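You operate a simulated robot arm through the tools that you are given. There is no shell and no other tool. Be economical: measure what you need, move in short steps, check, and stop when the job is done.

You are at the controls of a simulated robot arm. One attempt, no reset.

Task
Grease the point named on the grease plate with the strokes it gives.
Fine: brush the old grease off that point first with the small brush, plug in the yellow hose end, and put brush and hose end back; the main switch is off with the red lock-out block in the yellow hasp: leave switch, block and belt guard so.
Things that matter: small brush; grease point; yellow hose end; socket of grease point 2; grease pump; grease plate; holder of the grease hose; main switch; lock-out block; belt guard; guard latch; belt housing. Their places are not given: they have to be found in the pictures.

Only the result counts: the job must be done as asked and must still hold three seconds after the hand-in. Knocking over, shifting, dropping, spilling or breaking anything else fails it.

Robot
A 7-joint arm with a two-finger parallel gripper, fixed in place. Base frame: the origin is at the foot of the arm, x ahead of it, y to its left, z up; the work surface is at about z = 0.55. Lengths are in m, angles in degrees, forces in N, time in s.
With the tool pointing down near the work surface it reaches from about 0.24 to 0.72 m from the base axis. Its first joint turns from -115.0 to 115.0 degrees. Payload 3.91 kg.
Tool frame: the origin (TCP) lies between the finger pads and is the grasp point; the fingertips stand 0.03 m ahead of it; z points along the fingers, y is the line along which they close. The gripper opens to 0.11 m. The fingers are 0.02 m wide and 0.01 m thick; the gripper's body (0.048 by 0.112 m) begins 0.055 m behind the TCP.
Orientation is that of the tool frame in the base frame, as a unit quaternion [x, y, z, w]. With the fingers straight down and closing along the base's y, the tool's x points along the base's -x, its y along +y and its z along -z.

Tools
- The arm moves only by the tool drive_tool. Its arguments are lists of equal length, an entry for each row: "delta_pos": the shift along the tool's x, y, z in m, a list of three; "angular": the turn, a rotation vector about the tool's x, y, z in degrees, a list of three. In form: {"delta_pos": [[x, y, z], ...], "angular": [[rx, ry, rz], ...]}. A call has 1 to 12 rows; each row shifts and turns the commanded pose from where the row before left it, along the tool's axes as they then stand. "gripper" is the closure in counts, from 0 (fully open) to 255 (shut), set as the call begins (left out, the last holds). Rows are played at 5 a second. More than 0.05 m and 8.6 degrees between two rows, or a gripper value outside its range, and nothing of the call is played. Where a pose cannot be reached the arm comes as near as it can. A force on the tool above 40 N (or 10 N above the force at the start of the call, whichever is more), or a blocked arm, ends the call early, and 0.2 s more pass. The fingers move at their own pace (about 0.108 m/s each) and stop on an object; they squeeze with about 32 N. The grip force told is the motor's: it shows also when the fingers shut on nothing. Time passes only in rows, and 0.2 s behind the last, so rows that do not move let the fingers close. The reply holds the time, the measured pose of the TCP, the force on the tool along the base axes, the opening and the grip force, in the units named above and with some noise.
- Cameras (640 x 400 px; columns grow to the right, rows downward): "scene" is fixed at [0.2109, 0.6395, 1.4331]; the picture's right is [-0.89, -0.45, 0.00], its down [-0.22, 0.44, -0.87] and it looks along [0.39, -0.78, -0.50] (base axes); focal length 351 px, centre (320, 200). "wrist" rides on the gripper at [0.072, 0.017, -0.103] in the tool frame; the picture's right is [-0.23, 0.97, 0.00], its down [-0.76, -0.18, -0.62] and it looks along [-0.61, -0.14, 0.78] (tool axes); focal length 222 px, centre (320, 200).
- get_image(camera): a new picture of that camera. No time passes.
- move_column(by): slides the trunk up (or, below 0, down) by that many m; the arm rides with it, the base frame stays. It gives what a move gives, with no picture.
- point_at(camera, pixels): for up to 12 pixels [column, row] of the newest picture of that camera ("zoom" is the newest enlarged one), the place [x, y, z] in the base frame of the surface seen there, good to about 0.003 m, but the place of the scene camera against the robot may be out by one fixed shift of up to 0.025 m in any direction. No time passes.
- close_up(camera, box): a new picture of the part [left, top, right, bottom] of that camera's present view, enlarged. No time passes.
- close_job(): hands the job in; it is judged then, once.

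Keep the steps short. Do not move on a guess: measure, check each grasp and each placing, and mend mistakes. In all there are 80 turns and 46 pictures (those below and enlarged ones count). Leave the gripper open and the arm clear of the work at the hand-in unless told otherwise, and finish with a single line.

The tools are called after "Request:" as a command line: name --argument value ..., lists and objects as JSON in quotes. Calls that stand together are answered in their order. drive_tool: Moves the arm, as the interface text tells. Its arguments: {"type":"object","properties":{"delta_pos":{"type":"array"},"angular":{"type":"array"},"gripper":{"type":"number"}},"required":["delta_pos","angular"]} The other tools are called the same way: move_column (by) slides the trunk up or down; get_image (camera) takes a picture; point_at (camera, pixels) gives the place of the surface under pixels of a picture; close_up (camera, box) takes an enlarged picture of a part of a camera's view; close_job () hands the job in.

At the start:

```text
time_s: 0.0
tool_pos: [0.5657, -0.3248, 1.0539]
tool_rot: [0.0, 1.0, 0.0, 0.0]
ft_force: [-0.5, 0.5, 0.1]
width: 0.1099
grasp_force: 0.0
trunk travel left (down, up): [-0.625, 0.365]
```

scene: 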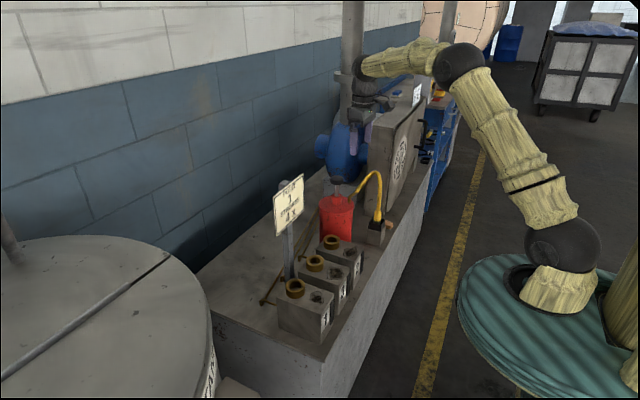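
wrist: 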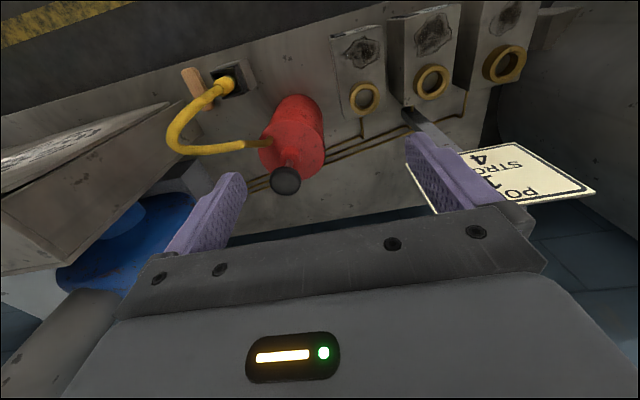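

I see a plate with "point ?, 4 strokes", a red pump with a yellow hose, and three grey blocks. I'll enlarge the plate, the blocks and the pump area.

Request:
close_up --camera "scene" --box '[240, 160, 400, 260]'

Request:
close_up --camera "scene" --box '[250, 220, 410, 350]'

Request:
close_up --camera "wrist" --box '[150, 0, 610, 220]'

```text
4.00 times, centred on (320, 210) of scene
```

zoom: 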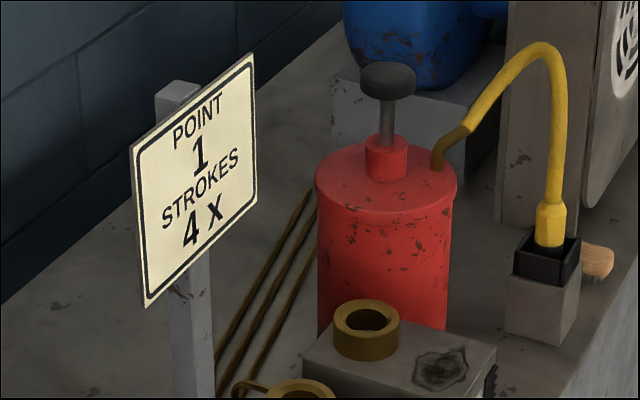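

```text
3.08 times, centred on (330, 285) of scene
```

zoom: 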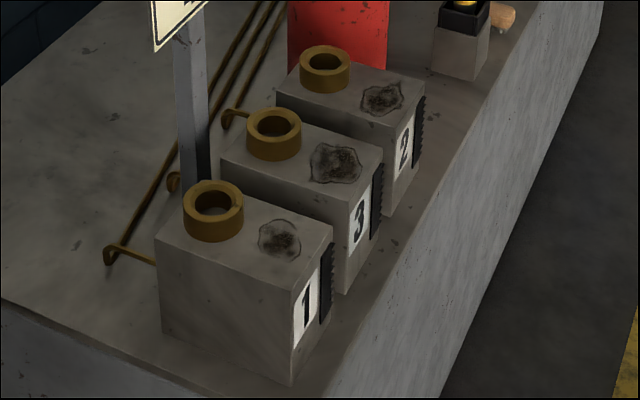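

```text
1.39 times, centred on (380, 110) of wrist
```

zoom: 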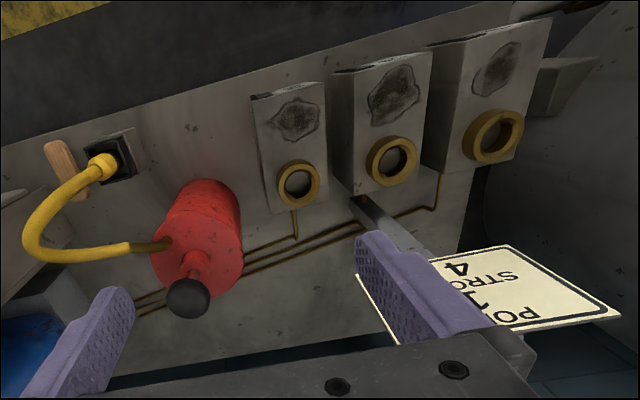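

Plate: POINT 1, 4 strokes. Block 1 is the one nearest the scene camera. Now I measure from the wrist picture: brush handle, hose end, pump knob, sockets, smears.

Request:
get_image --camera "wrist"

Request:
point_at --camera "wrist" --pixels '[[190, 80], [205, 102], [225, 84], [240, 88], [285, 178], [300, 120], [364, 97], [431, 81], [516, 64], [500, 50], [511, 43], [410, 115]]'

Request:
close_up --camera "scene" --box '[340, 80, 480, 250]'

Request:
point_at --camera "scene" --pixels '[[295, 279], [318, 296], [280, 310], [300, 313], [338, 181], [390, 224], [376, 217], [326, 306], [330, 317]]'

```text
40 pictures are left
```

wrist: 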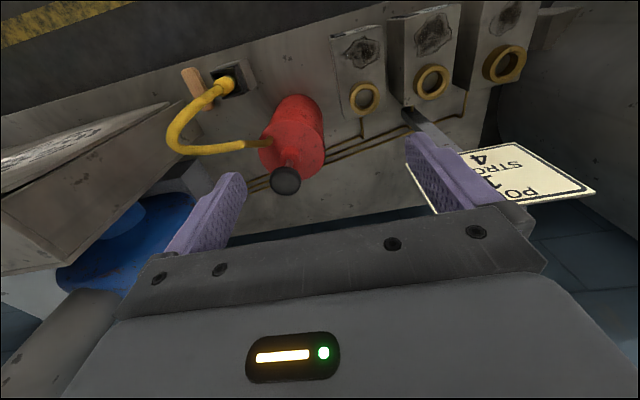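

```text
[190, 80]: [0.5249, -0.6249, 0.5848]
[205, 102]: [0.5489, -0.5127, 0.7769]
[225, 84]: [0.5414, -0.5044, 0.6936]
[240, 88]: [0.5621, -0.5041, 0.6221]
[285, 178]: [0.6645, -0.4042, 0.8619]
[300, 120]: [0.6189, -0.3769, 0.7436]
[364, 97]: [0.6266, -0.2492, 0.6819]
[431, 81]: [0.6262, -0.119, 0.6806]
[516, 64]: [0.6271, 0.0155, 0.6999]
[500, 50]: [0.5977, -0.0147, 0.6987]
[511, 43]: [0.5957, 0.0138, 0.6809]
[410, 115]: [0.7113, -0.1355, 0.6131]
```

```text
2.35 times, centred on (410, 165) of scene
```

zoom: 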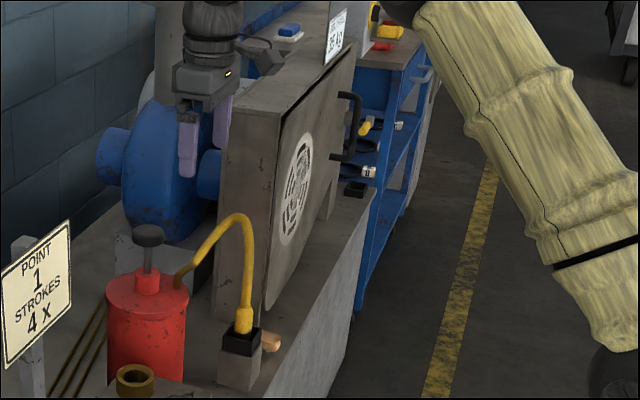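

```text
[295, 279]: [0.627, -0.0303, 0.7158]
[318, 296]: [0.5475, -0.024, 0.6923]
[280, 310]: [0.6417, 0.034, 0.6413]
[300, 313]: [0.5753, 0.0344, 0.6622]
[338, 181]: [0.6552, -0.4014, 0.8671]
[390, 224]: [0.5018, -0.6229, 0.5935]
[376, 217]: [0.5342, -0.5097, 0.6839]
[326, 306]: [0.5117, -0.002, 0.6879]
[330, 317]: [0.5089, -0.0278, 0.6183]
```

Brush handle seems at (0.52,-0.62,0.59), far out. I measure the housing's extent, bench surface, and take an enlarged wrist view of the brush.

Request:
point_at --camera "scene" --pixels '[[415, 88], [375, 125], [440, 110], [388, 210], [418, 130], [363, 160], [350, 190], [385, 240], [400, 225], [240, 290], [290, 210]]'

Request:
close_up --camera "wrist" --box '[150, 40, 310, 140]'

Request:
point_at --camera "zoom" --pixels '[[140, 120], [170, 155], [190, 195], [200, 215], [160, 170], [260, 140], [370, 100], [365, 220], [290, 310], [440, 320], [300, 40]]'

```text
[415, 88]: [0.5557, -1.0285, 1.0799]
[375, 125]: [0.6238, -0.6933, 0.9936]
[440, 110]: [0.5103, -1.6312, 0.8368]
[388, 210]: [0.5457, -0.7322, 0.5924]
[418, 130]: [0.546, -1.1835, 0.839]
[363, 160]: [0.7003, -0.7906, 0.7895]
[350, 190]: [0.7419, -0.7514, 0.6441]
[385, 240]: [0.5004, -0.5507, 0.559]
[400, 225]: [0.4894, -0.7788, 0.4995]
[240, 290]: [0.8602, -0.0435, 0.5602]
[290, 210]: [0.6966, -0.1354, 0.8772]
```

```text
4.00 times, centred on (230, 90) of wrist
```

zoom: 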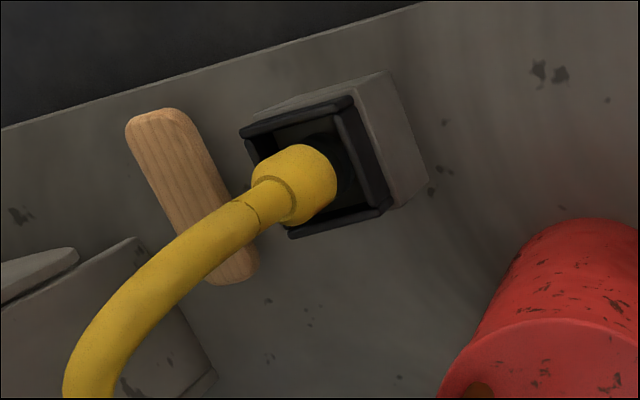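

```text
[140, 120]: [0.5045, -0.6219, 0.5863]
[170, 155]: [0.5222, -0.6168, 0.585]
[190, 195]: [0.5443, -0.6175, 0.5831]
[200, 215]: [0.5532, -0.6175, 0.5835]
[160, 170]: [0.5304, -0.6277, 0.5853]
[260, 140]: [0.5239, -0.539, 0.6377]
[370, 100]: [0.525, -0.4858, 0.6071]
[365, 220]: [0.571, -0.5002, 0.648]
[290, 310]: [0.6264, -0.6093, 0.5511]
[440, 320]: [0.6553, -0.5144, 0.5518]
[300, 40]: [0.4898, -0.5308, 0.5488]
```

Brush: wooden block along x from about 0.50 to 0.59 at y≈-0.62, top z 0.585. I move at height toward it, for a nearer look.

Request:
drive_tool --delta_pos '[[0.005, -0.04, 0], [0.005, -0.04, 0], [0.01, -0.04, 0], [0.01, -0.04, 0], [0.01, -0.04, 0], [0, -0.03, 0], [0, 0, 0]]' --angular '[[0, 0, 0], [0, 0, 0], [0, 0, 0], [0, 0, 0], [0, 0, 0], [0, 0, 0], [0, 0, 0]]'

Request:
get_image --camera "wrist"

Request:
get_image --camera "scene"

```text
time_s: 1.6
tool_pos: [0.4955, -0.5144, 1.0369]
tool_rot: [0.0, 1.0, 0.0, 0.0]
ft_force: [-0.2, -0.2, 0.7]
width: 0.1102
grasp_force: 0.0
out of reach, approached as far as the arm can: row 4, 5, 6
trunk travel left (down, up): [-0.625, 0.365]
```

```text
37 pictures are left
```

wrist: 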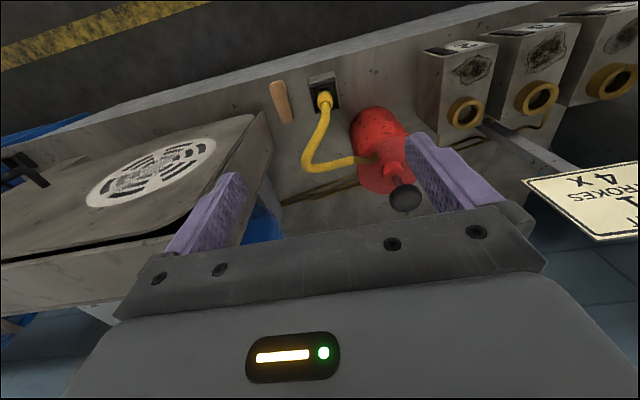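

```text
36 pictures are left
```

scene: 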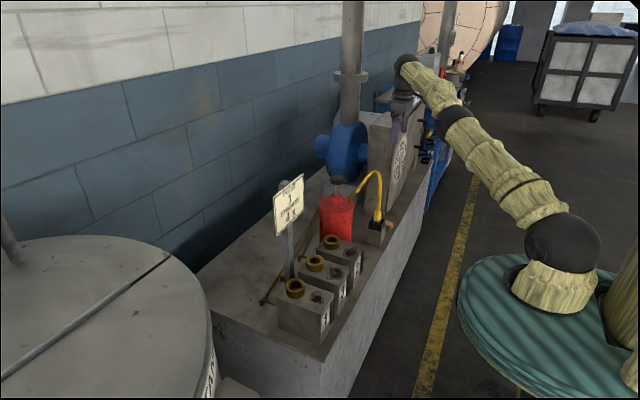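

At this height reach ends at 0.71. I measure the arm's shoulder and elbow heights to choose the trunk height, and the hose/guard positions.

Request:
point_at --camera "scene" --pixels '[[560, 240], [455, 120], [408, 70], [535, 270], [402, 105], [500, 285]]'

Request:
point_at --camera "wrist" --pixels '[[275, 85], [280, 100], [290, 120], [324, 98], [325, 125], [305, 163], [345, 165], [405, 197], [262, 115], [245, 125], [385, 130], [240, 180]]'

```text
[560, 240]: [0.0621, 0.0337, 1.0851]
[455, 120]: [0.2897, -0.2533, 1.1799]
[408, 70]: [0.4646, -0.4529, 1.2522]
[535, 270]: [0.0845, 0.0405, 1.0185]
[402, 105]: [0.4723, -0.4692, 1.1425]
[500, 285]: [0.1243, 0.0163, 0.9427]
```

```text
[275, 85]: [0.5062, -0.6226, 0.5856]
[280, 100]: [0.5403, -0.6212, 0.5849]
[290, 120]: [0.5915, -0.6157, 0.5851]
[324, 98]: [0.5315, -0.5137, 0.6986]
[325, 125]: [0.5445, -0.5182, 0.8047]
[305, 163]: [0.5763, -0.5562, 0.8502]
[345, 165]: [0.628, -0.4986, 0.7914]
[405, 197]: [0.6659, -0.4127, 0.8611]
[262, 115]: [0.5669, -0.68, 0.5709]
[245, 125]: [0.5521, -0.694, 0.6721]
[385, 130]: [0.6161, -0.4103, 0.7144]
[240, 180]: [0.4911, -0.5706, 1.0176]
```

Arm reach (shoulder z≈1.07) is about 0.73 to the wrist; brush is at 0.82, so I'll tilt the tool forward about its y axis and lower the trunk. First retreat toward -x away from the hose, lower the gripper's trunk.

Request:
drive_tool --delta_pos '[[0.04, 0, 0], [0.04, 0, 0], [0.04, 0, 0], [0.03, 0, 0], [0, 0, 0]]' --angular '[[0, 0, 0], [0, 0, 0], [0, 0, 0], [0, 0, 0], [0, 0, 0]]' --gripper 115

Request:
move_column --by -0.25

```text
time_s: 2.8
tool_pos: [0.3884, -0.5767, 1.0639]
tool_rot: [-0.001, 1.0, 0.001, 0.0]
ft_force: [-1.2, -0.6, -0.3]
width: 0.0603
grasp_force: 0.0
out of reach, approached as far as the arm can: row 1, 2, 3, 4
trunk travel left (down, up): [-0.625, 0.365]
```

```text
time_s: 5.4
tool_pos: [0.3875, -0.5753, 0.8137]
tool_rot: [0.0, 1.0, 0.001, -0.001]
ft_force: [-0.1, 0.1, -0.3]
width: 0.0603
grasp_force: 0.0
trunk travel left (down, up): [-0.375, 0.615]
```

Now tilt forward in steps while shifting slightly, staying off the bench (front edge x≈0.49).

Request:
drive_tool --delta_pos '[[0, 0, 0], [0, -0.01, 0], [0, -0.01, 0], [0, -0.01, 0], [0, -0.01, 0], [0, 0, 0], [0, 0, 0]]' --angular '[[0, -8, 0], [0, -8, 0], [0, -8, 0], [0, -8, 0], [0, -8, 0], [0, -5, 0], [0, 0, 0]]'

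```text
time_s: 7.0
tool_pos: [0.4034, -0.6487, 0.8239]
tool_rot: [0.002, 0.924, 0.0, 0.382]
ft_force: [-0.5, -0.3, -0.8]
width: 0.0604
grasp_force: 0.0
out of reach, approached as far as the arm can: row 1, 2, 3, 4, 6
trunk travel left (down, up): [-0.375, 0.615]
```

Request:
drive_tool --delta_pos '[[0.0277, 0.01, 0.0277], [0.0277, 0.01, 0.0277], [0.0277, 0.009, 0.0277], [0, 0, 0]]' --angular '[[0, 0, 0], [0, 0, 0], [0, 0, 0], [0, 0, 0]]'

Request:
get_image --camera "wrist"

```text
time_s: 8.0
tool_pos: [0.4168, -0.6656, 0.7167]
tool_rot: [0.0, 0.924, 0.001, 0.382]
ft_force: [0.6, -0.1, 0.0]
width: 0.0606
grasp_force: 0.1
out of reach, approached as far as the arm can: row 1, 2, 3
trunk travel left (down, up): [-0.375, 0.615]
```

```text
35 pictures are left
```

wrist: 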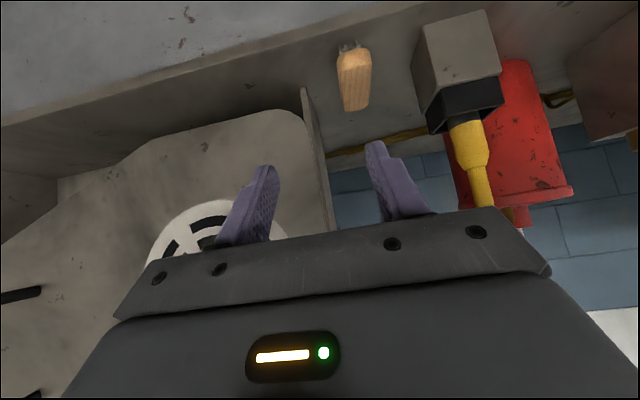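

The y is 4.5 cm off what I asked, so a wrist limit seems to act. I test a small correction to see how it responds.

Request:
drive_tool --delta_pos '[[0, 0.02, 0], [0, 0.02, 0], [0, 0, 0], [0, 0, 0]]' --angular '[[0, 0, 0], [0, 0, 0], [0, 0, 0], [0, 0, 0]]'

Request:
get_image --camera "scene"

```text
time_s: 9.0
tool_pos: [0.4215, -0.6632, 0.7189]
tool_rot: [0.0, 0.924, 0.002, 0.382]
ft_force: [-0.4, -0.6, 0.3]
width: 0.0604
grasp_force: 0.1
out of reach, approached as far as the arm can: row 1, 2
trunk travel left (down, up): [-0.375, 0.615]
```

```text
34 pictures are left
```

scene: 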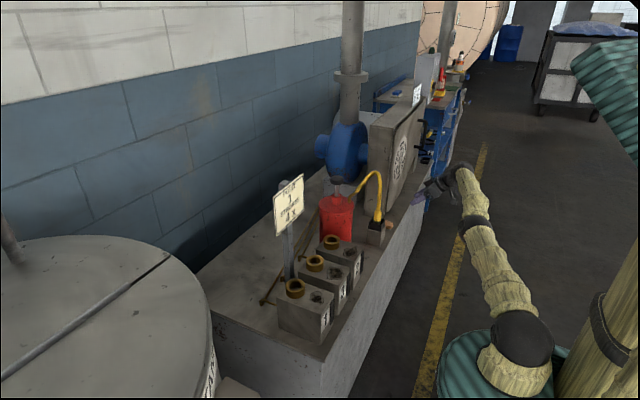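

The arm looks fully stretched (elbow straight). I pull in well toward the robot to get it bent again.

Request:
drive_tool --delta_pos '[[0.02, 0.04, -0.02], [0.02, 0.04, -0.02], [0.02, 0.04, -0.02], [0.02, 0.04, -0.02], [0, 0.04, 0], [0, 0.04, 0], [0, 0, 0]]' --angular '[[0, 0, 0], [0, 0, 0], [0, 0, 0], [0, 0, 0], [0, 0, 0], [0, 0, 0], [0, 0, 0]]'

```text
time_s: 10.6
tool_pos: [0.3737, -0.6719, 0.7477]
tool_rot: [0.0, 0.925, 0.001, 0.381]
ft_force: [0.2, -0.7, 0.4]
width: 0.0603
grasp_force: 0.1
out of reach, approached as far as the arm can: row 1, 2, 3, 4, 5, 6
trunk travel left (down, up): [-0.375, 0.615]
```

Still stuck; probably a wrist joint limit. I yaw the tool toward the arm's own direction to release it.

Request:
drive_tool --delta_pos '[[0, 0, 0], [0, 0, 0], [0, 0, 0], [0, 0, 0], [0, 0, 0], [0, 0, 0]]' --angular '[[5.6, 0, 5.6], [5.6, 0, 5.6], [5.6, 0, 5.6], [5.6, 0, 5.6], [5.6, 0, 5.6], [0, 0, 0]]'

```text
time_s: 12.0
tool_pos: [0.3938, -0.7464, 0.7588]
tool_rot: [0.313, 0.87, -0.129, 0.359]
ft_force: [-0.5, 0.2, -0.5]
width: 0.0606
grasp_force: 0.1
out of reach, approached as far as the arm can: row 1, 2, 3, 4, 5
trunk travel left (down, up): [-0.375, 0.615]
```

Arm is locked straight. Elbow-up bending should be triggered by moving down and inward, i.e. along tool +x; nothing is there (clear of the bench front).

Request:
drive_tool --delta_pos '[[0.045, 0, 0], [0.045, 0, 0], [0.045, 0, 0], [0.045, 0, 0], [0, 0, 0]]' --angular '[[0, 0, 0], [0, 0, 0], [0, 0, 0], [0, 0, 0], [0, 0, 0]]'

Request:
get_image --camera "scene"

```text
time_s: 13.2
tool_pos: [0.3253, -0.7761, 0.6404]
tool_rot: [0.314, 0.87, -0.128, 0.359]
ft_force: [0.2, -0.8, -0.1]
width: 0.0604
grasp_force: 0.1
out of reach, approached as far as the arm can: row 1, 2, 3, 4
trunk travel left (down, up): [-0.375, 0.615]
```

```text
33 pictures are left
```

scene: 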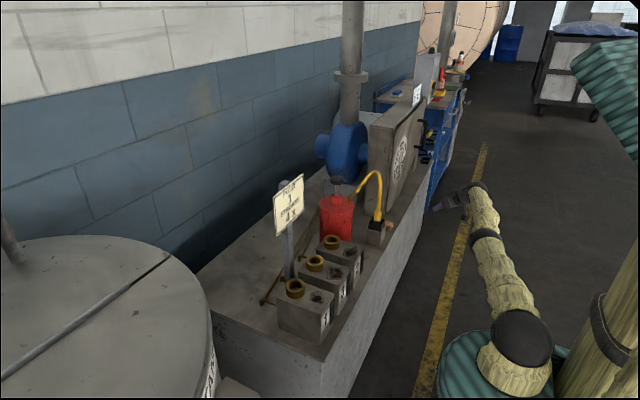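

Still straight. I try raising, then pulling straight in along the arm's line with small steps.

Request:
drive_tool --delta_pos '[[-0.03, 0, -0.03], [-0.03, 0, -0.03], [-0.03, 0, -0.03], [0.0055, 0.006, -0.0055], [0.0055, 0.006, -0.0055], [0.0055, 0.006, -0.0055], [0.0055, 0.006, -0.0055], [0.0055, 0.006, -0.0055], [0.0055, 0.006, -0.0055], [0.0055, 0.006, -0.0055], [0.0055, 0.006, -0.0055]]' --angular '[[0, 0, 0], [0, 0, 0], [0, 0, 0], [0, 0, 0], [0, 0, 0], [0, 0, 0], [0, 0, 0], [0, 0, 0], [0, 0, 0], [0, 0, 0], [0, 0, 0]]'

```text
time_s: 15.6
tool_pos: [0.3242, -0.7654, 0.7682]
tool_rot: [0.314, 0.869, -0.129, 0.359]
ft_force: [-0.2, 0.1, 0.1]
width: 0.0603
grasp_force: 0.1
out of reach, approached as far as the arm can: row 3, 4, 5, 6, 7, 8, 9, 10, 11
trunk travel left (down, up): [-0.375, 0.615]
```

Moves along the arm line fail, cross moves work. I go down along the reach sphere, then straight up, which must bend the elbow.

Request:
drive_tool --delta_pos '[[0.0283, 0, 0.0283], [0.0283, 0, 0.0283], [0.0283, 0, 0.0283], [0.0283, 0, 0.0283], [0.0283, 0, 0.0283], [0.0283, 0, 0.0283], [0.0283, 0, 0.0283], [-0.0283, 0, -0.0283], [-0.0283, 0, -0.0283], [-0.0283, 0, -0.0283], [-0.0283, 0, -0.0283], [-0.0283, 0, -0.0283]]' --angular '[[0, 0, 0], [0, 0, 0], [0, 0, 0], [0, 0, 0], [0, 0, 0], [0, 0, 0], [0, 0, 0], [0, 0, 0], [0, 0, 0], [0, 0, 0], [0, 0, 0], [0, 0, 0]]'

```text
time_s: 18.2
tool_pos: [0.3275, -0.7601, 0.6904]
tool_rot: [0.314, 0.87, -0.129, 0.358]
ft_force: [0.1, -0.3, 0.2]
width: 0.0604
grasp_force: 0.1
out of reach, approached as far as the arm can: row 1, 2, 6, 7
trunk travel left (down, up): [-0.375, 0.615]
```

The upward rows were all reachable, so the elbow has begun to bend. Now inward with growing steps.

Request:
drive_tool --delta_pos '[[0.0028, 0.003, -0.0028], [0.0028, 0.003, -0.0028], [0.0055, 0.006, -0.0055], [0.0055, 0.006, -0.0055], [0.011, 0.012, -0.011], [0.011, 0.012, -0.011], [0.0165, 0.018, -0.0165], [0.0165, 0.018, -0.0165], [0.0165, 0.018, -0.0165], [0, 0, 0]]' --angular '[[0, 0, 0], [0, 0, 0], [0, 0, 0], [0, 0, 0], [0, 0, 0], [0, 0, 0], [0, 0, 0], [0, 0, 0], [0, 0, 0], [0, 0, 0]]'

```text
time_s: 20.4
tool_pos: [0.2904, -0.6075, 0.6915]
tool_rot: [0.314, 0.869, -0.13, 0.359]
ft_force: [0.5, -0.5, 1.8]
width: 0.0605
grasp_force: 0.1
trunk travel left (down, up): [-0.375, 0.615]
```

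Free again. I turn the yaw back to close along y, and tilt further to about 58°, so that the wrist stays in reach at the brush.

Request:
drive_tool --delta_pos '[[0, 0, 0], [0, 0, 0], [0, 0, 0], [0, 0, 0], [0, 0, 0], [0, 0, 0], [0, 0, 0], [0, 0, 0]]' --angular '[[-5.6, 0, -5.6], [-5.6, 0, -5.6], [-5.6, 0, -5.6], [-5.6, 0, -5.6], [-5.6, 0, -5.6], [0, -7, 0], [0, -7, 0], [0, 0, 0]]'

```text
time_s: 22.2
tool_pos: [0.293, -0.607, 0.6917]
tool_rot: [0.0, 0.871, 0.001, 0.492]
ft_force: [-0.6, 0.0, 0.4]
width: 0.0608
grasp_force: 0.1
trunk travel left (down, up): [-0.375, 0.615]
```

Request:
drive_tool --delta_pos '[[-0.0065, -0.0033, 0.036], [-0.0065, -0.0033, 0.036], [-0.0065, -0.0033, 0.036], [-0.0065, -0.0033, 0.036], [0, 0, 0]]' --angular '[[0, 0, 0], [0, 0, 0], [0, 0, 0], [0, 0, 0], [0, 0, 0]]'

Request:
close_up --camera "wrist" --box '[200, 0, 520, 200]'

Request:
point_at --camera "zoom" --pixels '[[320, 60], [320, 90], [320, 120], [340, 60], [300, 60]]'

```text
time_s: 23.4
tool_pos: [0.4308, -0.6215, 0.6404]
tool_rot: [0.001, 0.871, 0.001, 0.492]
ft_force: [-0.1, -0.3, 0.3]
width: 0.0605
grasp_force: 0.0
trunk travel left (down, up): [-0.375, 0.615]
```

```text
2.00 times, centred on (360, 100) of wrist
```

zoom: 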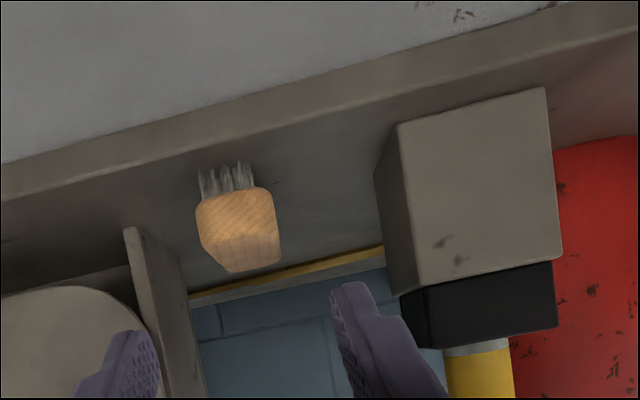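

```text
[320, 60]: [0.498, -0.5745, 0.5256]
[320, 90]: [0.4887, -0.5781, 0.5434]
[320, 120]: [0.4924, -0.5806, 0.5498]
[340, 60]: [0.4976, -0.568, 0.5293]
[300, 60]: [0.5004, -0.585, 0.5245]
```

The brush stands bristles-down; I measure its end face and sides.

Request:
point_at --camera "zoom" --pixels '[[235, 195], [235, 215], [202, 210], [268, 210], [232, 170], [235, 250], [210, 240], [275, 245], [150, 260], [390, 200], [415, 270], [470, 280]]'

```text
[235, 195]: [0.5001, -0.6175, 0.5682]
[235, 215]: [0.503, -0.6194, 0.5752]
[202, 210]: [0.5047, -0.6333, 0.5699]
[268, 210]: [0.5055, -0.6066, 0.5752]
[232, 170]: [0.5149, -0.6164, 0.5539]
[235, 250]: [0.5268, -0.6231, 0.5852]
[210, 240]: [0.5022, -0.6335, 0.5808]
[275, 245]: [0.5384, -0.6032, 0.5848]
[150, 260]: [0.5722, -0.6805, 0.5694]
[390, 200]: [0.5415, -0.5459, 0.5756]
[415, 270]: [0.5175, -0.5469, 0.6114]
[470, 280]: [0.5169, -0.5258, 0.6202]
```

Wood is z 0.566–0.585, centre y ≈ -0.619, near end x=0.50. Advance along the tool axis, with open fingers either side.

Request:
drive_tool --delta_pos '[[0.001, 0.0005, 0.021], [0.001, 0.0005, 0.021], [0.001, 0.0005, 0.021], [0.001, 0.0005, 0.021], [0.001, 0.0005, 0.021], [0, 0, 0]]' --angular '[[0, 0, 0], [0, 0, 0], [0, 0, 0], [0, 0, 0], [0, 0, 0], [0, 0, 0]]'

Request:
get_image --camera "wrist"

```text
time_s: 24.8
tool_pos: [0.5167, -0.6174, 0.5805]
tool_rot: [0.002, 0.871, 0.0, 0.492]
ft_force: [0.4, 0.2, -0.3]
width: 0.0602
grasp_force: 0.1
trunk travel left (down, up): [-0.375, 0.615]
```

```text
31 pictures are left
```

wrist: 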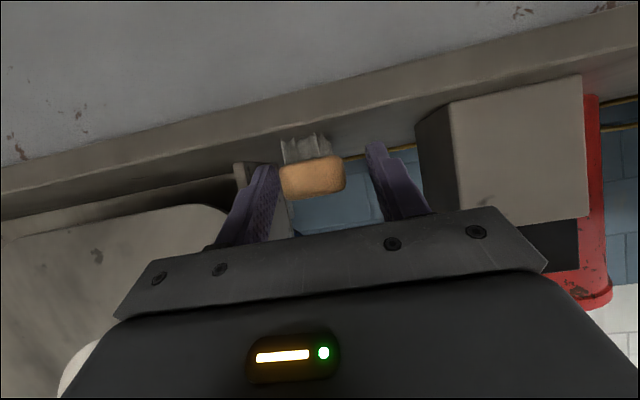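

Brush lies between the fingers. I shift 3 mm toward the nearer finger and close.

Request:
drive_tool --delta_pos '[[0, -0.003, 0], [0, 0, 0], [0, 0, 0], [0, 0, 0], [0, 0, 0]]' --angular '[[0, 0, 0], [0, 0, 0], [0, 0, 0], [0, 0, 0], [0, 0, 0]]' --gripper 255

Request:
get_image --camera "wrist"

```text
time_s: 26.0
tool_pos: [0.5169, -0.6209, 0.5806]
tool_rot: [0.0, 0.87, 0.0, 0.492]
ft_force: [2.0, 0.2, 4.0]
width: 0.0355
grasp_force: 32.4
trunk travel left (down, up): [-0.375, 0.615]
```

```text
30 pictures are left
```

wrist: 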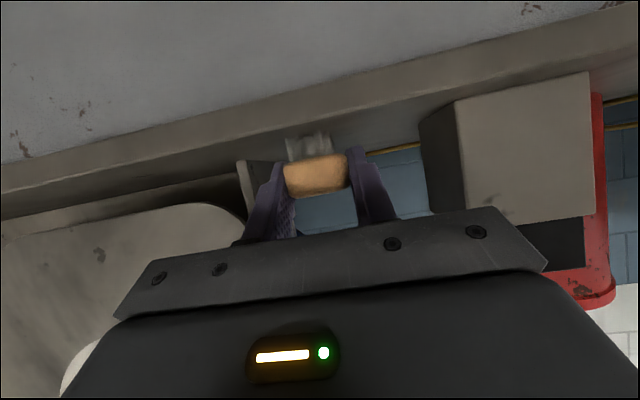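

Gripped (opening 0.0355 at pose (0.517,-0.621,0.581)). Lift straight up, then back out along the tool axis.

Request:
drive_tool --delta_pos '[[-0.0257, 0, -0.0155], [-0.0257, 0, -0.0155], [0, 0, -0.04], [0, 0, -0.04], [0, 0, -0.04], [0, 0, -0.04], [0, 0, 0]]' --angular '[[0, 0, 0], [0, 0, 0], [0, 0, 0], [0, 0, 0], [0, 0, 0], [0, 0, 0], [0, 0, 0]]'

Request:
get_image --camera "scene"

Request:
get_image --camera "wrist"

```text
time_s: 27.6
tool_pos: [0.3798, -0.6221, 0.7217]
tool_rot: [0.002, 0.871, 0.0, 0.492]
ft_force: [-0.5, -0.3, -0.8]
width: 0.0354
grasp_force: 31.9
trunk travel left (down, up): [-0.375, 0.615]
```

```text
29 pictures are left
```

scene: 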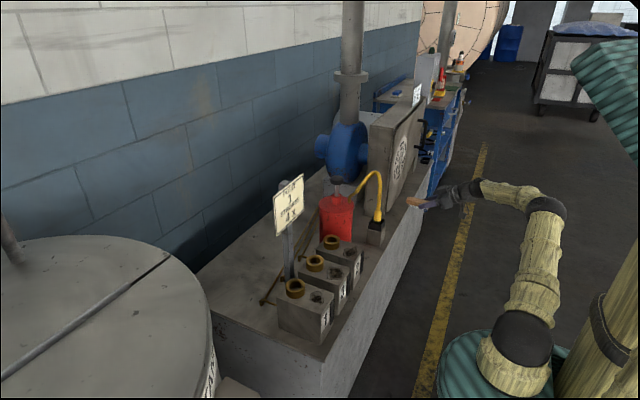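

```text
28 pictures are left
```

wrist: 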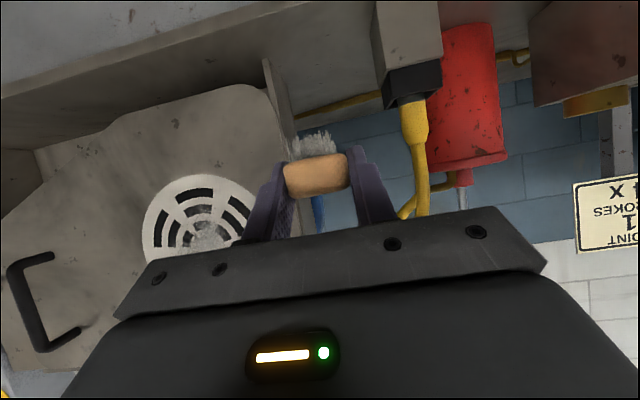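

Brush is held. Travel along the bench front at z≈0.80 toward block 1.

Request:
drive_tool --delta_pos '[[-0.0171, 0.03, -0.0103], [-0.0171, 0.035, -0.0103], [-0.0171, 0.04, -0.0103], [-0.0171, 0.04, -0.0103], [0, 0.045, 0], [0, 0.045, 0], [-0.0062, 0.045, 0.0103], [-0.0062, 0.045, 0.0103], [-0.0062, 0.045, 0.0103], [-0.0062, 0.045, 0.0103], [-0.0062, 0.045, 0.0103], [0, 0.045, 0]]' --angular '[[0, 0, 0], [0, 0, 0], [0, 0, 0], [0, 0, 0], [0, 0, 0], [0, 0, 0], [0, 0, 0], [0, 0, 0], [0, 0, 0], [0, 0, 0], [0, 0, 0], [0, 0, 0]]'

Request:
get_image --camera "wrist"

```text
time_s: 30.2
tool_pos: [0.4532, -0.125, 0.812]
tool_rot: [0.002, 0.871, 0.0, 0.491]
ft_force: [0.1, -0.1, -1.0]
width: 0.0354
grasp_force: 32.5
out of reach, approached as far as the arm can: row 12
trunk travel left (down, up): [-0.375, 0.615]
```

```text
27 pictures are left
```

wrist: 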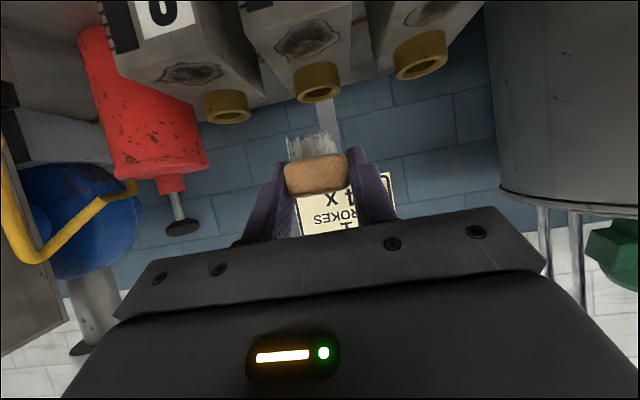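

I see three smears and sockets: block 1 is at the right, smear about (432,10), socket (420,55). I measure them.

Request:
point_at --camera "wrist" --pixels '[[432, 10], [415, 18], [445, 5], [420, 62], [420, 40], [398, 66], [443, 62], [365, 55], [475, 12], [305, 40], [318, 80]]'

```text
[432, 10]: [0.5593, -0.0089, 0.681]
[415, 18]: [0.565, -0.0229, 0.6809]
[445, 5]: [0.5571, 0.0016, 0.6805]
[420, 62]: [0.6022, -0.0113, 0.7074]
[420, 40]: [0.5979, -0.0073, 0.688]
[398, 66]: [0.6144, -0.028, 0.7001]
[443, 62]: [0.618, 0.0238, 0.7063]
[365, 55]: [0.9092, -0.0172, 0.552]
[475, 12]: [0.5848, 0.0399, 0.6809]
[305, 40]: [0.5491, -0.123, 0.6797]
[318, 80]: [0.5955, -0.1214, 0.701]
```

Smear 1 centre ≈ (0.555,-0.010,0.681); socket 1 front at x≈0.597, top z 0.707, centre ≈(0.622,-0.002). With brush reaching 0.078 ahead of the TCP, TCP x must stay ≤0.513. Move above it.

Request:
drive_tool --delta_pos '[[-0.0077, 0, 0.0129], [-0.0077, 0, 0.0129], [-0.0077, 0, 0.0129], [0, 0.03, 0], [0, 0.03, 0], [0, 0.03, 0], [0, 0.025, 0], [0, 0, 0]]' --angular '[[0, 0, 0], [0, 0, 0], [0, 0, 0], [0, 0, 0], [0, 0, 0], [0, 0, 0], [0, 0, 0], [0, 0, 0]]'

```text
time_s: 32.0
tool_pos: [0.4977, -0.012, 0.8106]
tool_rot: [0.0, 0.871, -0.001, 0.491]
ft_force: [-0.5, 3.1, -0.7]
width: 0.0352
grasp_force: 31.9
out of reach, approached as far as the arm can: row 6
trunk travel left (down, up): [-0.375, 0.615]
```

Request:
drive_tool --delta_pos '[[0.0236, 0, 0.0177], [0.0236, 0, 0.0177], [0.0236, 0, 0.0177], [0, 0, 0]]' --angular '[[0, 0, 0], [0, 0, 0], [0, 0, 0], [0, 0, 0]]'

Request:
close_up --camera "scene" --box '[250, 220, 410, 320]'

```text
time_s: 33.0
tool_pos: [0.5146, -0.0151, 0.7263]
tool_rot: [0.001, 0.87, 0.001, 0.492]
ft_force: [1.5, 0.0, 0.7]
width: 0.035
grasp_force: 32.2
out of reach, approached as far as the arm can: row 2
trunk travel left (down, up): [-0.375, 0.615]
```

```text
4.00 times, centred on (330, 270) of scene
```

zoom: 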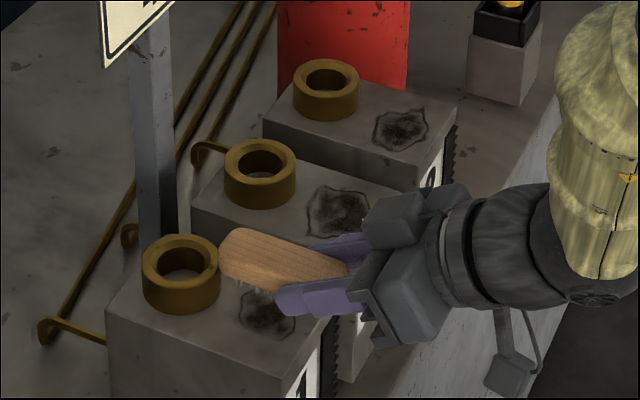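

Brush is just above the smear, tip close to the socket. Back 10 mm, down to contact with about 2 mm press.

Request:
drive_tool --delta_pos '[[0.006, 0.001, -0.005], [0.006, 0.001, 0.001], [0.004, 0.001, 0.002], [0.0017, 0, 0.001], [0, 0, 0]]' --angular '[[0, 0, 0], [0, 0, 0], [0, 0, 0], [0, 0, 0], [0, 0, 0]]'

```text
time_s: 34.2
tool_pos: [0.5168, -0.0126, 0.7146]
tool_rot: [0.001, 0.871, 0.0, 0.492]
ft_force: [0.4, 0.9, -0.8]
width: 0.0353
grasp_force: 32.4
out of reach, approached as far as the arm can: row 1, 3
trunk travel left (down, up): [-0.375, 0.615]
```

The arm is too folded to move back in x here. I raise the trunk by 0.15 (tool rises straight up) and then come down with the arm.

Request:
move_column --by 0.15

Request:
drive_tool --delta_pos '[[0.0077, 0, -0.012], [0.0257, 0, 0.0155], [0.0257, 0, 0.0155], [0.0257, 0, 0.0155], [0.0257, 0, 0.0155], [0, 0, 0]]' --angular '[[0, 0, 0], [0, 0, 0], [0, 0, 0], [0, 0, 0], [0, 0, 0], [0, 0, 0]]'

```text
time_s: 35.9
tool_pos: [0.5156, -0.0129, 0.8637]
tool_rot: [0.001, 0.871, 0.0, 0.492]
ft_force: [0.2, 0.0, -1.1]
width: 0.0351
grasp_force: 31.8
trunk travel left (down, up): [-0.525, 0.465]
```

```text
time_s: 37.3
tool_pos: [0.5152, -0.014, 0.7573]
tool_rot: [0.004, 0.871, -0.001, 0.49]
ft_force: [-0.4, 0.1, -0.4]
width: 0.0353
grasp_force: 32.1
out of reach, approached as far as the arm can: row 1, 5
trunk travel left (down, up): [-0.525, 0.465]
```

Limit seems the wrist bending; a lower shoulder should help instead. Raise the arm, then lower the trunk, watching clearance.

Request:
drive_tool --delta_pos '[[-0.0343, 0, -0.0206], [-0.0343, 0, -0.0206], [-0.0343, 0, -0.0206], [-0.0343, 0, -0.0206], [-0.0343, 0, -0.0206], [-0.0343, 0, -0.0206], [-0.0343, 0, -0.0206], [-0.0343, 0, -0.0206], [0, 0, 0]]' --angular '[[0, 0, 0], [0, 0, 0], [0, 0, 0], [0, 0, 0], [0, 0, 0], [0, 0, 0], [0, 0, 0], [0, 0, 0], [0, 0, 0]]'

Request:
move_column --by -0.3

Request:
drive_tool --delta_pos '[[0.006, 0, -0.01], [0, 0, 0]]' --angular '[[0, 0, 0], [0, 0, 0]]'

```text
time_s: 39.3
tool_pos: [0.5161, -0.0153, 1.0786]
tool_rot: [0.001, 0.871, 0.0, 0.491]
ft_force: [-0.2, 0.5, -0.8]
width: 0.0353
grasp_force: 32.0
trunk travel left (down, up): [-0.525, 0.465]
```

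```text
time_s: 42.3
tool_pos: [0.5174, -0.0137, 0.7775]
tool_rot: [0.001, 0.871, 0.0, 0.492]
ft_force: [-0.1, 1.0, -0.3]
width: 0.0352
grasp_force: 32.1
trunk travel left (down, up): [-0.225, 0.765]
```

```text
time_s: 42.9
tool_pos: [0.5041, -0.014, 0.7784]
tool_rot: [0.001, 0.871, -0.001, 0.492]
ft_force: [0.5, 0.6, -0.6]
width: 0.0353
grasp_force: 32.6
trunk travel left (down, up): [-0.225, 0.765]
```

Works now. Descend to contact at z≈0.711.

Request:
drive_tool --delta_pos '[[0.0214, 0.002, 0.0129], [0.0214, 0.002, 0.0129], [0.0128, 0, 0.0077], [0.0026, 0, 0.0015], [0, 0, 0]]' --angular '[[0, 0, 0], [0, 0, 0], [0, 0, 0], [0, 0, 0], [0, 0, 0]]'

Request:
close_up --camera "scene" --box '[250, 230, 380, 330]'

```text
time_s: 44.1
tool_pos: [0.506, -0.0102, 0.7128]
tool_rot: [0.002, 0.869, -0.001, 0.494]
ft_force: [2.8, 1.1, 16.1]
width: 0.0355
grasp_force: 31.8
trunk travel left (down, up): [-0.225, 0.765]
```

```text
4.00 times, centred on (315, 280) of scene
```

zoom: 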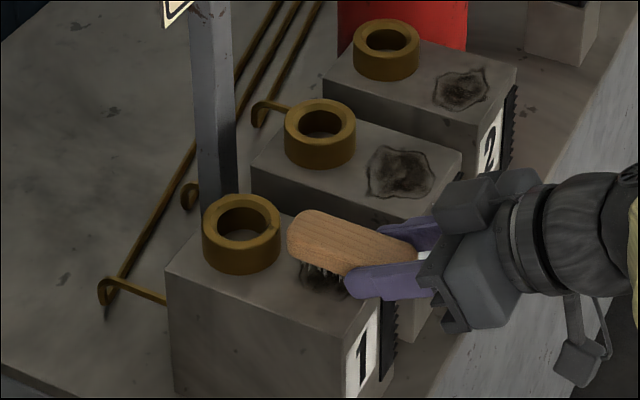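

Contact, 16 N. The smear extends to +y of the brush. I ease 1 mm and stroke along y over it, several passes.

Request:
drive_tool --delta_pos '[[-0.0009, 0.01, -0.0005], [0, 0.012, 0], [0, 0.012, 0], [0, -0.012, 0], [0, -0.012, 0], [0, -0.012, 0], [0, -0.012, 0], [0, 0.012, 0], [0, 0.012, 0], [0, 0.012, 0], [0, 0.012, 0]]' --angular '[[0, 0, 0], [0, 0, 0], [0, 0, 0], [0, 0, 0], [0, 0, 0], [0, 0, 0], [0, 0, 0], [0, 0, 0], [0, 0, 0], [0, 0, 0], [0, 0, 0]]'

Request:
close_up --camera "scene" --box '[250, 230, 380, 330]'

```text
time_s: 46.5
tool_pos: [0.5061, 0.0245, 0.7114]
tool_rot: [0.001, 0.871, 0.001, 0.492]
ft_force: [-0.4, -2.4, 14.0]
width: 0.0351
grasp_force: 31.8
trunk travel left (down, up): [-0.225, 0.765]
```

```text
4.00 times, centred on (315, 280) of scene
```

zoom: 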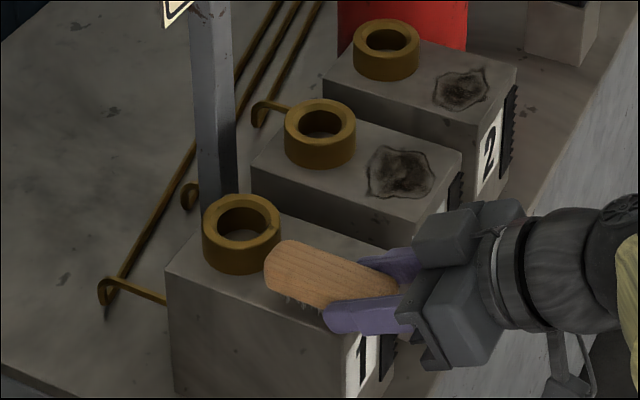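

Seems to be wiping. One more pair of passes, then lift and look.

Request:
drive_tool --delta_pos '[[0, -0.012, 0], [0, -0.012, 0], [0, -0.012, 0], [0, -0.012, 0], [0, 0.012, 0], [0, 0.012, 0], [0, 0.012, 0], [0, -0.012, 0], [0, -0.012, 0], [-0.0343, -0.01, -0.0206], [-0.0343, -0.02, -0.0206], [0, 0, -0.03]]' --angular '[[0, 0, 0], [0, 0, 0], [0, 0, 0], [0, 0, 0], [0, 0, 0], [0, 0, 0], [0, 0, 0], [0, 0, 0], [0, 0, 0], [0, 0, 0], [0, 0, 0], [0, 0, 0]]'

Request:
close_up --camera "scene" --box '[250, 230, 380, 330]'

```text
time_s: 49.1
tool_pos: [0.4798, -0.0424, 0.8065]
tool_rot: [0.001, 0.871, 0.0, 0.491]
ft_force: [0.5, 0.5, -1.6]
width: 0.0352
grasp_force: 32.2
trunk travel left (down, up): [-0.225, 0.765]
```

```text
4.00 times, centred on (315, 280) of scene
```

zoom: 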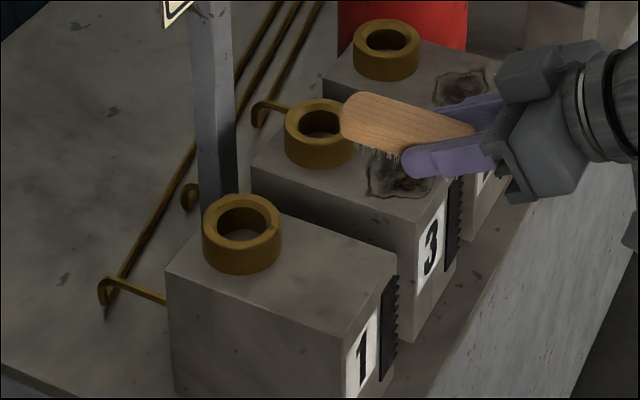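

Smear 1 is completely gone. Now carry the brush back along the same way.

Request:
drive_tool --delta_pos '[[0.007, -0.04, -0.0115], [0.007, -0.04, -0.0115], [0.0062, -0.045, -0.0103], [0.0062, -0.045, -0.0103], [0.0062, -0.045, -0.0103], [0.0062, -0.045, -0.0103], [0.0062, -0.045, -0.0103], [0.001, -0.045, -0.002], [0.001, -0.045, -0.002], [0.001, -0.045, -0.002], [0.001, -0.045, -0.002], [0.001, -0.045, -0.002]]' --angular '[[0, 0, 0], [0, 0, 0], [0, 0, 0], [0, 0, 0], [0, 0, 0], [0, 0, 0], [0, 0, 0], [0, 0, 0], [0, 0, 0], [0, 0, 0], [0, 0, 0], [0, 0, 0]]'

```text
time_s: 51.7
tool_pos: [0.3804, -0.5727, 0.8062]
tool_rot: [0.001, 0.87, 0.0, 0.493]
ft_force: [-0.6, 0.3, 0.4]
width: 0.0351
grasp_force: 31.9
trunk travel left (down, up): [-0.225, 0.765]
```

Request:
drive_tool --delta_pos '[[0.0241, -0.0161, 0.0145], [0.0241, -0.0161, 0.0145], [0.0241, -0.0161, 0.0145], [0, 0, 0.04], [0, 0, 0.04], [0, 0, 0.04], [0, 0, 0.04], [0.0214, 0, 0.0129], [0.0171, 0, 0.0103], [0, 0, 0]]' --angular '[[0, 0, 0], [0, 0, 0], [0, 0, 0], [0, 0, 0], [0, 0, 0], [0, 0, 0], [0, 0, 0], [0, 0, 0], [0, 0, 0], [0, 0, 0]]'

Request:
get_image --camera "wrist"

```text
time_s: 53.9
tool_pos: [0.5183, -0.6207, 0.5944]
tool_rot: [0.0, 0.871, 0.001, 0.491]
ft_force: [-0.3, -0.7, -0.4]
width: 0.0353
grasp_force: 32.3
trunk travel left (down, up): [-0.225, 0.765]
```

```text
22 pictures are left
```

wrist: 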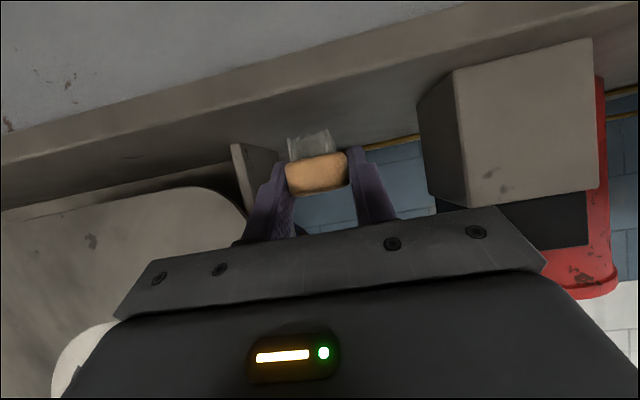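

Lower the last 13 mm slowly.

Request:
drive_tool --delta_pos '[[0.0043, 0, 0.0026], [0.0034, 0, 0.002], [0.0026, 0, 0.0015], [0, 0, 0]]' --angular '[[0, 0, 0], [0, 0, 0], [0, 0, 0], [0, 0, 0]]'

```text
time_s: 54.9
tool_pos: [0.5191, -0.6195, 0.5823]
tool_rot: [0.0, 0.871, 0.001, 0.492]
ft_force: [-0.5, -0.6, -0.9]
width: 0.0353
grasp_force: 31.8
trunk travel left (down, up): [-0.225, 0.765]
```

Request:
drive_tool --delta_pos '[[0.0009, 0, 0.0005], [0.0009, 0, 0.0005], [0, 0, 0]]' --angular '[[0, 0, 0], [0, 0, 0], [0, 0, 0]]'

```text
time_s: 55.7
tool_pos: [0.5173, -0.6208, 0.582]
tool_rot: [0.001, 0.87, -0.001, 0.493]
ft_force: [2.4, -1.4, 4.2]
width: 0.0352
grasp_force: 31.6
trunk travel left (down, up): [-0.225, 0.765]
```

Touching (4 N). Open partly and withdraw along the tool axis.

Request:
drive_tool --delta_pos '[[0, 0, 0], [0, 0, 0], [0, 0, 0], [0, 0, -0.02], [0, 0, -0.04], [0, 0, -0.04], [0, 0, -0.04], [0, 0, 0]]' --angular '[[0, 0, 0], [0, 0, 0], [0, 0, 0], [0, 0, 0], [0, 0, 0], [0, 0, 0], [0, 0, 0], [0, 0, 0]]' --gripper 115

Request:
get_image --camera "wrist"

Request:
point_at --camera "wrist" --pixels '[[415, 100], [415, 120], [415, 150], [415, 175], [400, 120], [430, 120], [420, 75], [380, 90], [440, 80], [465, 200], [455, 185]]'

```text
time_s: 57.5
tool_pos: [0.3976, -0.621, 0.6528]
tool_rot: [0.001, 0.871, 0.001, 0.492]
ft_force: [-1.2, -0.4, 0.1]
width: 0.0604
grasp_force: 0.0
trunk travel left (down, up): [-0.225, 0.765]
```

```text
21 pictures are left
```

wrist: 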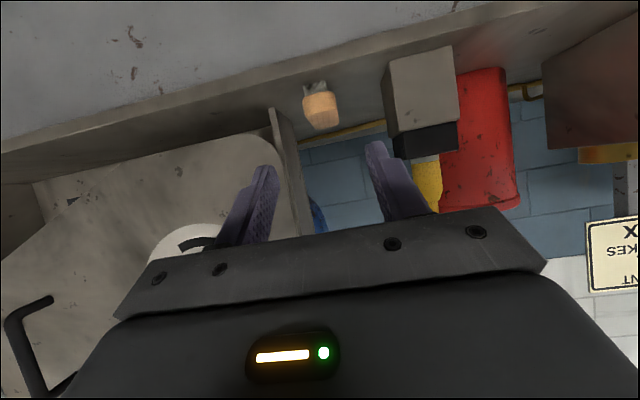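

```text
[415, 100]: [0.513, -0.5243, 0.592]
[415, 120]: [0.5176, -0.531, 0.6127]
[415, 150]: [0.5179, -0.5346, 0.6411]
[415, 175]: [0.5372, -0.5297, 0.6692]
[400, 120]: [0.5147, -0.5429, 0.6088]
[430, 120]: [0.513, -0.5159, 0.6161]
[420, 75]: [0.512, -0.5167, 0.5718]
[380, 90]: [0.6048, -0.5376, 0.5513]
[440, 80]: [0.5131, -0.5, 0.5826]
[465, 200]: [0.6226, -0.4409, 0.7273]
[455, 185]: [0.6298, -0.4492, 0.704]
```

Brush stands back in its place. Next the hose end: I reduce tilt to ~40° and move in front of the holder.

Request:
drive_tool --delta_pos '[[-0.0215, 0.035, -0.013], [-0.0215, 0.035, -0.013], [0, 0.034, 0], [0, 0, 0], [0, 0, 0], [0, 0, 0], [0, 0, 0]]' --angular '[[0, 0, 0], [0, 0, 0], [0, 0, 0], [0, 6.3, 0], [0, 6.3, 0], [0, 6.3, 0], [0, 0, 0]]' --gripper 90

Request:
get_image --camera "wrist"

```text
time_s: 59.1
tool_pos: [0.3979, -0.5174, 0.7044]
tool_rot: [0.001, 0.939, 0.0, 0.343]
ft_force: [0.5, -0.1, 0.2]
width: 0.0711
grasp_force: 0.0
trunk travel left (down, up): [-0.225, 0.765]
```

```text
20 pictures are left
```

wrist: 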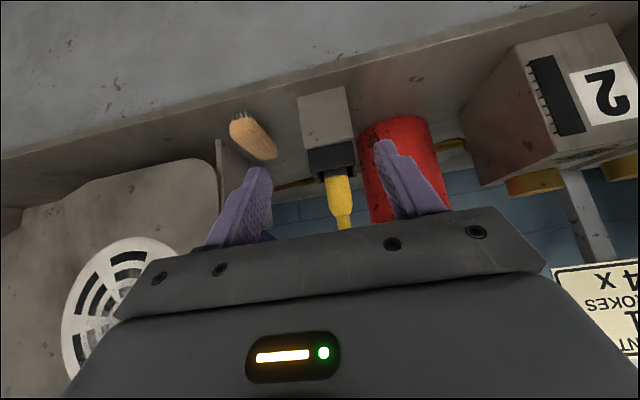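

Request:
point_at --camera "wrist" --pixels '[[337, 182], [339, 195], [340, 208], [329, 195], [349, 195], [342, 225], [312, 155], [352, 150], [330, 172], [310, 175], [354, 170]]'

Request:
close_up --camera "wrist" --box '[280, 130, 400, 240]'

```text
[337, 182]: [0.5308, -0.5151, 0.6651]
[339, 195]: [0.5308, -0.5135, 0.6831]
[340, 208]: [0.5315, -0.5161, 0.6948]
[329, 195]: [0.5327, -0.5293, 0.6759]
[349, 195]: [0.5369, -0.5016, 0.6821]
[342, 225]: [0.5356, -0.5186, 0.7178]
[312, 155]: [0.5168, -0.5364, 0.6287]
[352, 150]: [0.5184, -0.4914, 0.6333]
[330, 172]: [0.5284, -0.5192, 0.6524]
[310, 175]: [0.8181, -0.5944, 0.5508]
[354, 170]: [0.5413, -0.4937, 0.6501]
```

```text
3.64 times, centred on (340, 185) of wrist
```

zoom: 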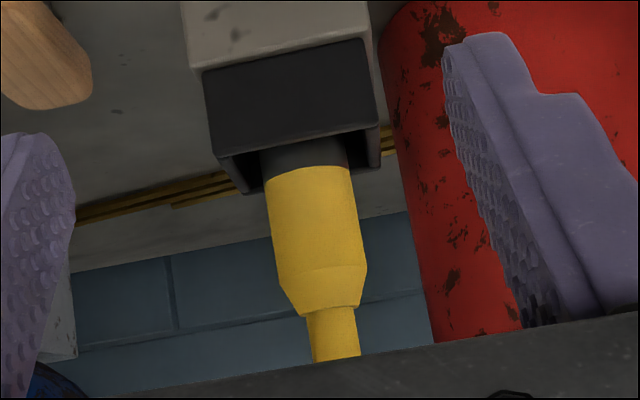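

Ferrule: 27 mm thick, centre ≈(0.5445,-0.5155), z 0.65–0.698. Move in so it lies between the fingers at z 0.682.

Request:
drive_tool --delta_pos '[[-0.0244, 0.0005, 0.0279], [-0.0244, 0.0005, 0.0279], [-0.0244, 0.0005, 0.0279], [-0.0244, 0.0005, 0.0279], [0, 0, 0]]' --angular '[[0, 0, 0], [0, 0, 0], [0, 0, 0], [0, 0, 0], [0, 0, 0]]'

Request:
get_image --camera "wrist"

```text
time_s: 60.3
tool_pos: [0.5429, -0.5151, 0.681]
tool_rot: [0.002, 0.94, 0.0, 0.341]
ft_force: [-0.5, 0.1, 0.5]
width: 0.071
grasp_force: 0.0
trunk travel left (down, up): [-0.225, 0.765]
```

```text
18 pictures are left
```

wrist: 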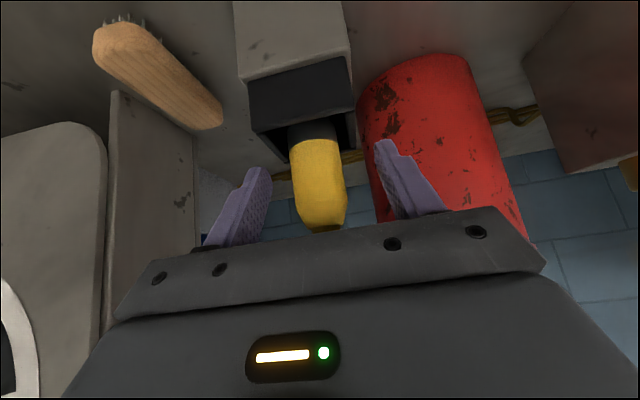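

Centred. Close, then lift a bit.

Request:
drive_tool --delta_pos '[[0, 0, 0], [0, 0, 0], [0, 0, 0], [0, 0, 0], [-0.0129, 0, -0.0153], [-0.0193, 0, -0.023], [-0.0193, 0, -0.023], [-0.0129, 0, -0.0153], [0, 0, 0]]' --angular '[[0, 0, 0], [0, 0, 0], [0, 0, 0], [0, 0, 0], [0, 0, 0], [0, 0, 0], [0, 0, 0], [0, 0, 0], [0, 0, 0]]' --gripper 255

Request:
close_up --camera "scene" --box '[300, 130, 460, 260]'

```text
time_s: 62.3
tool_pos: [0.5453, -0.5164, 0.7802]
tool_rot: [0.001, 0.94, 0.0, 0.341]
ft_force: [0.2, -0.2, -1.9]
width: 0.0294
grasp_force: 32.2
trunk travel left (down, up): [-0.225, 0.765]
```

```text
3.08 times, centred on (380, 195) of scene
```

zoom: 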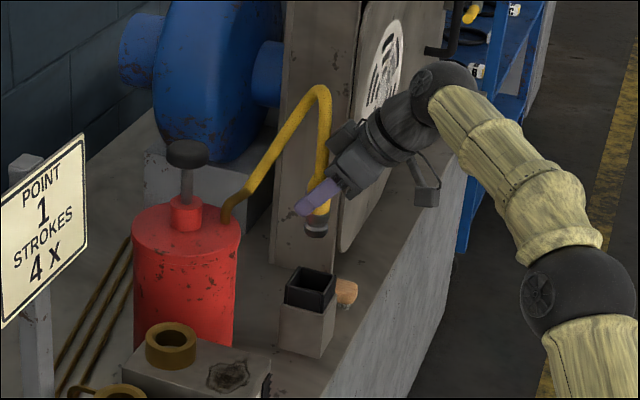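

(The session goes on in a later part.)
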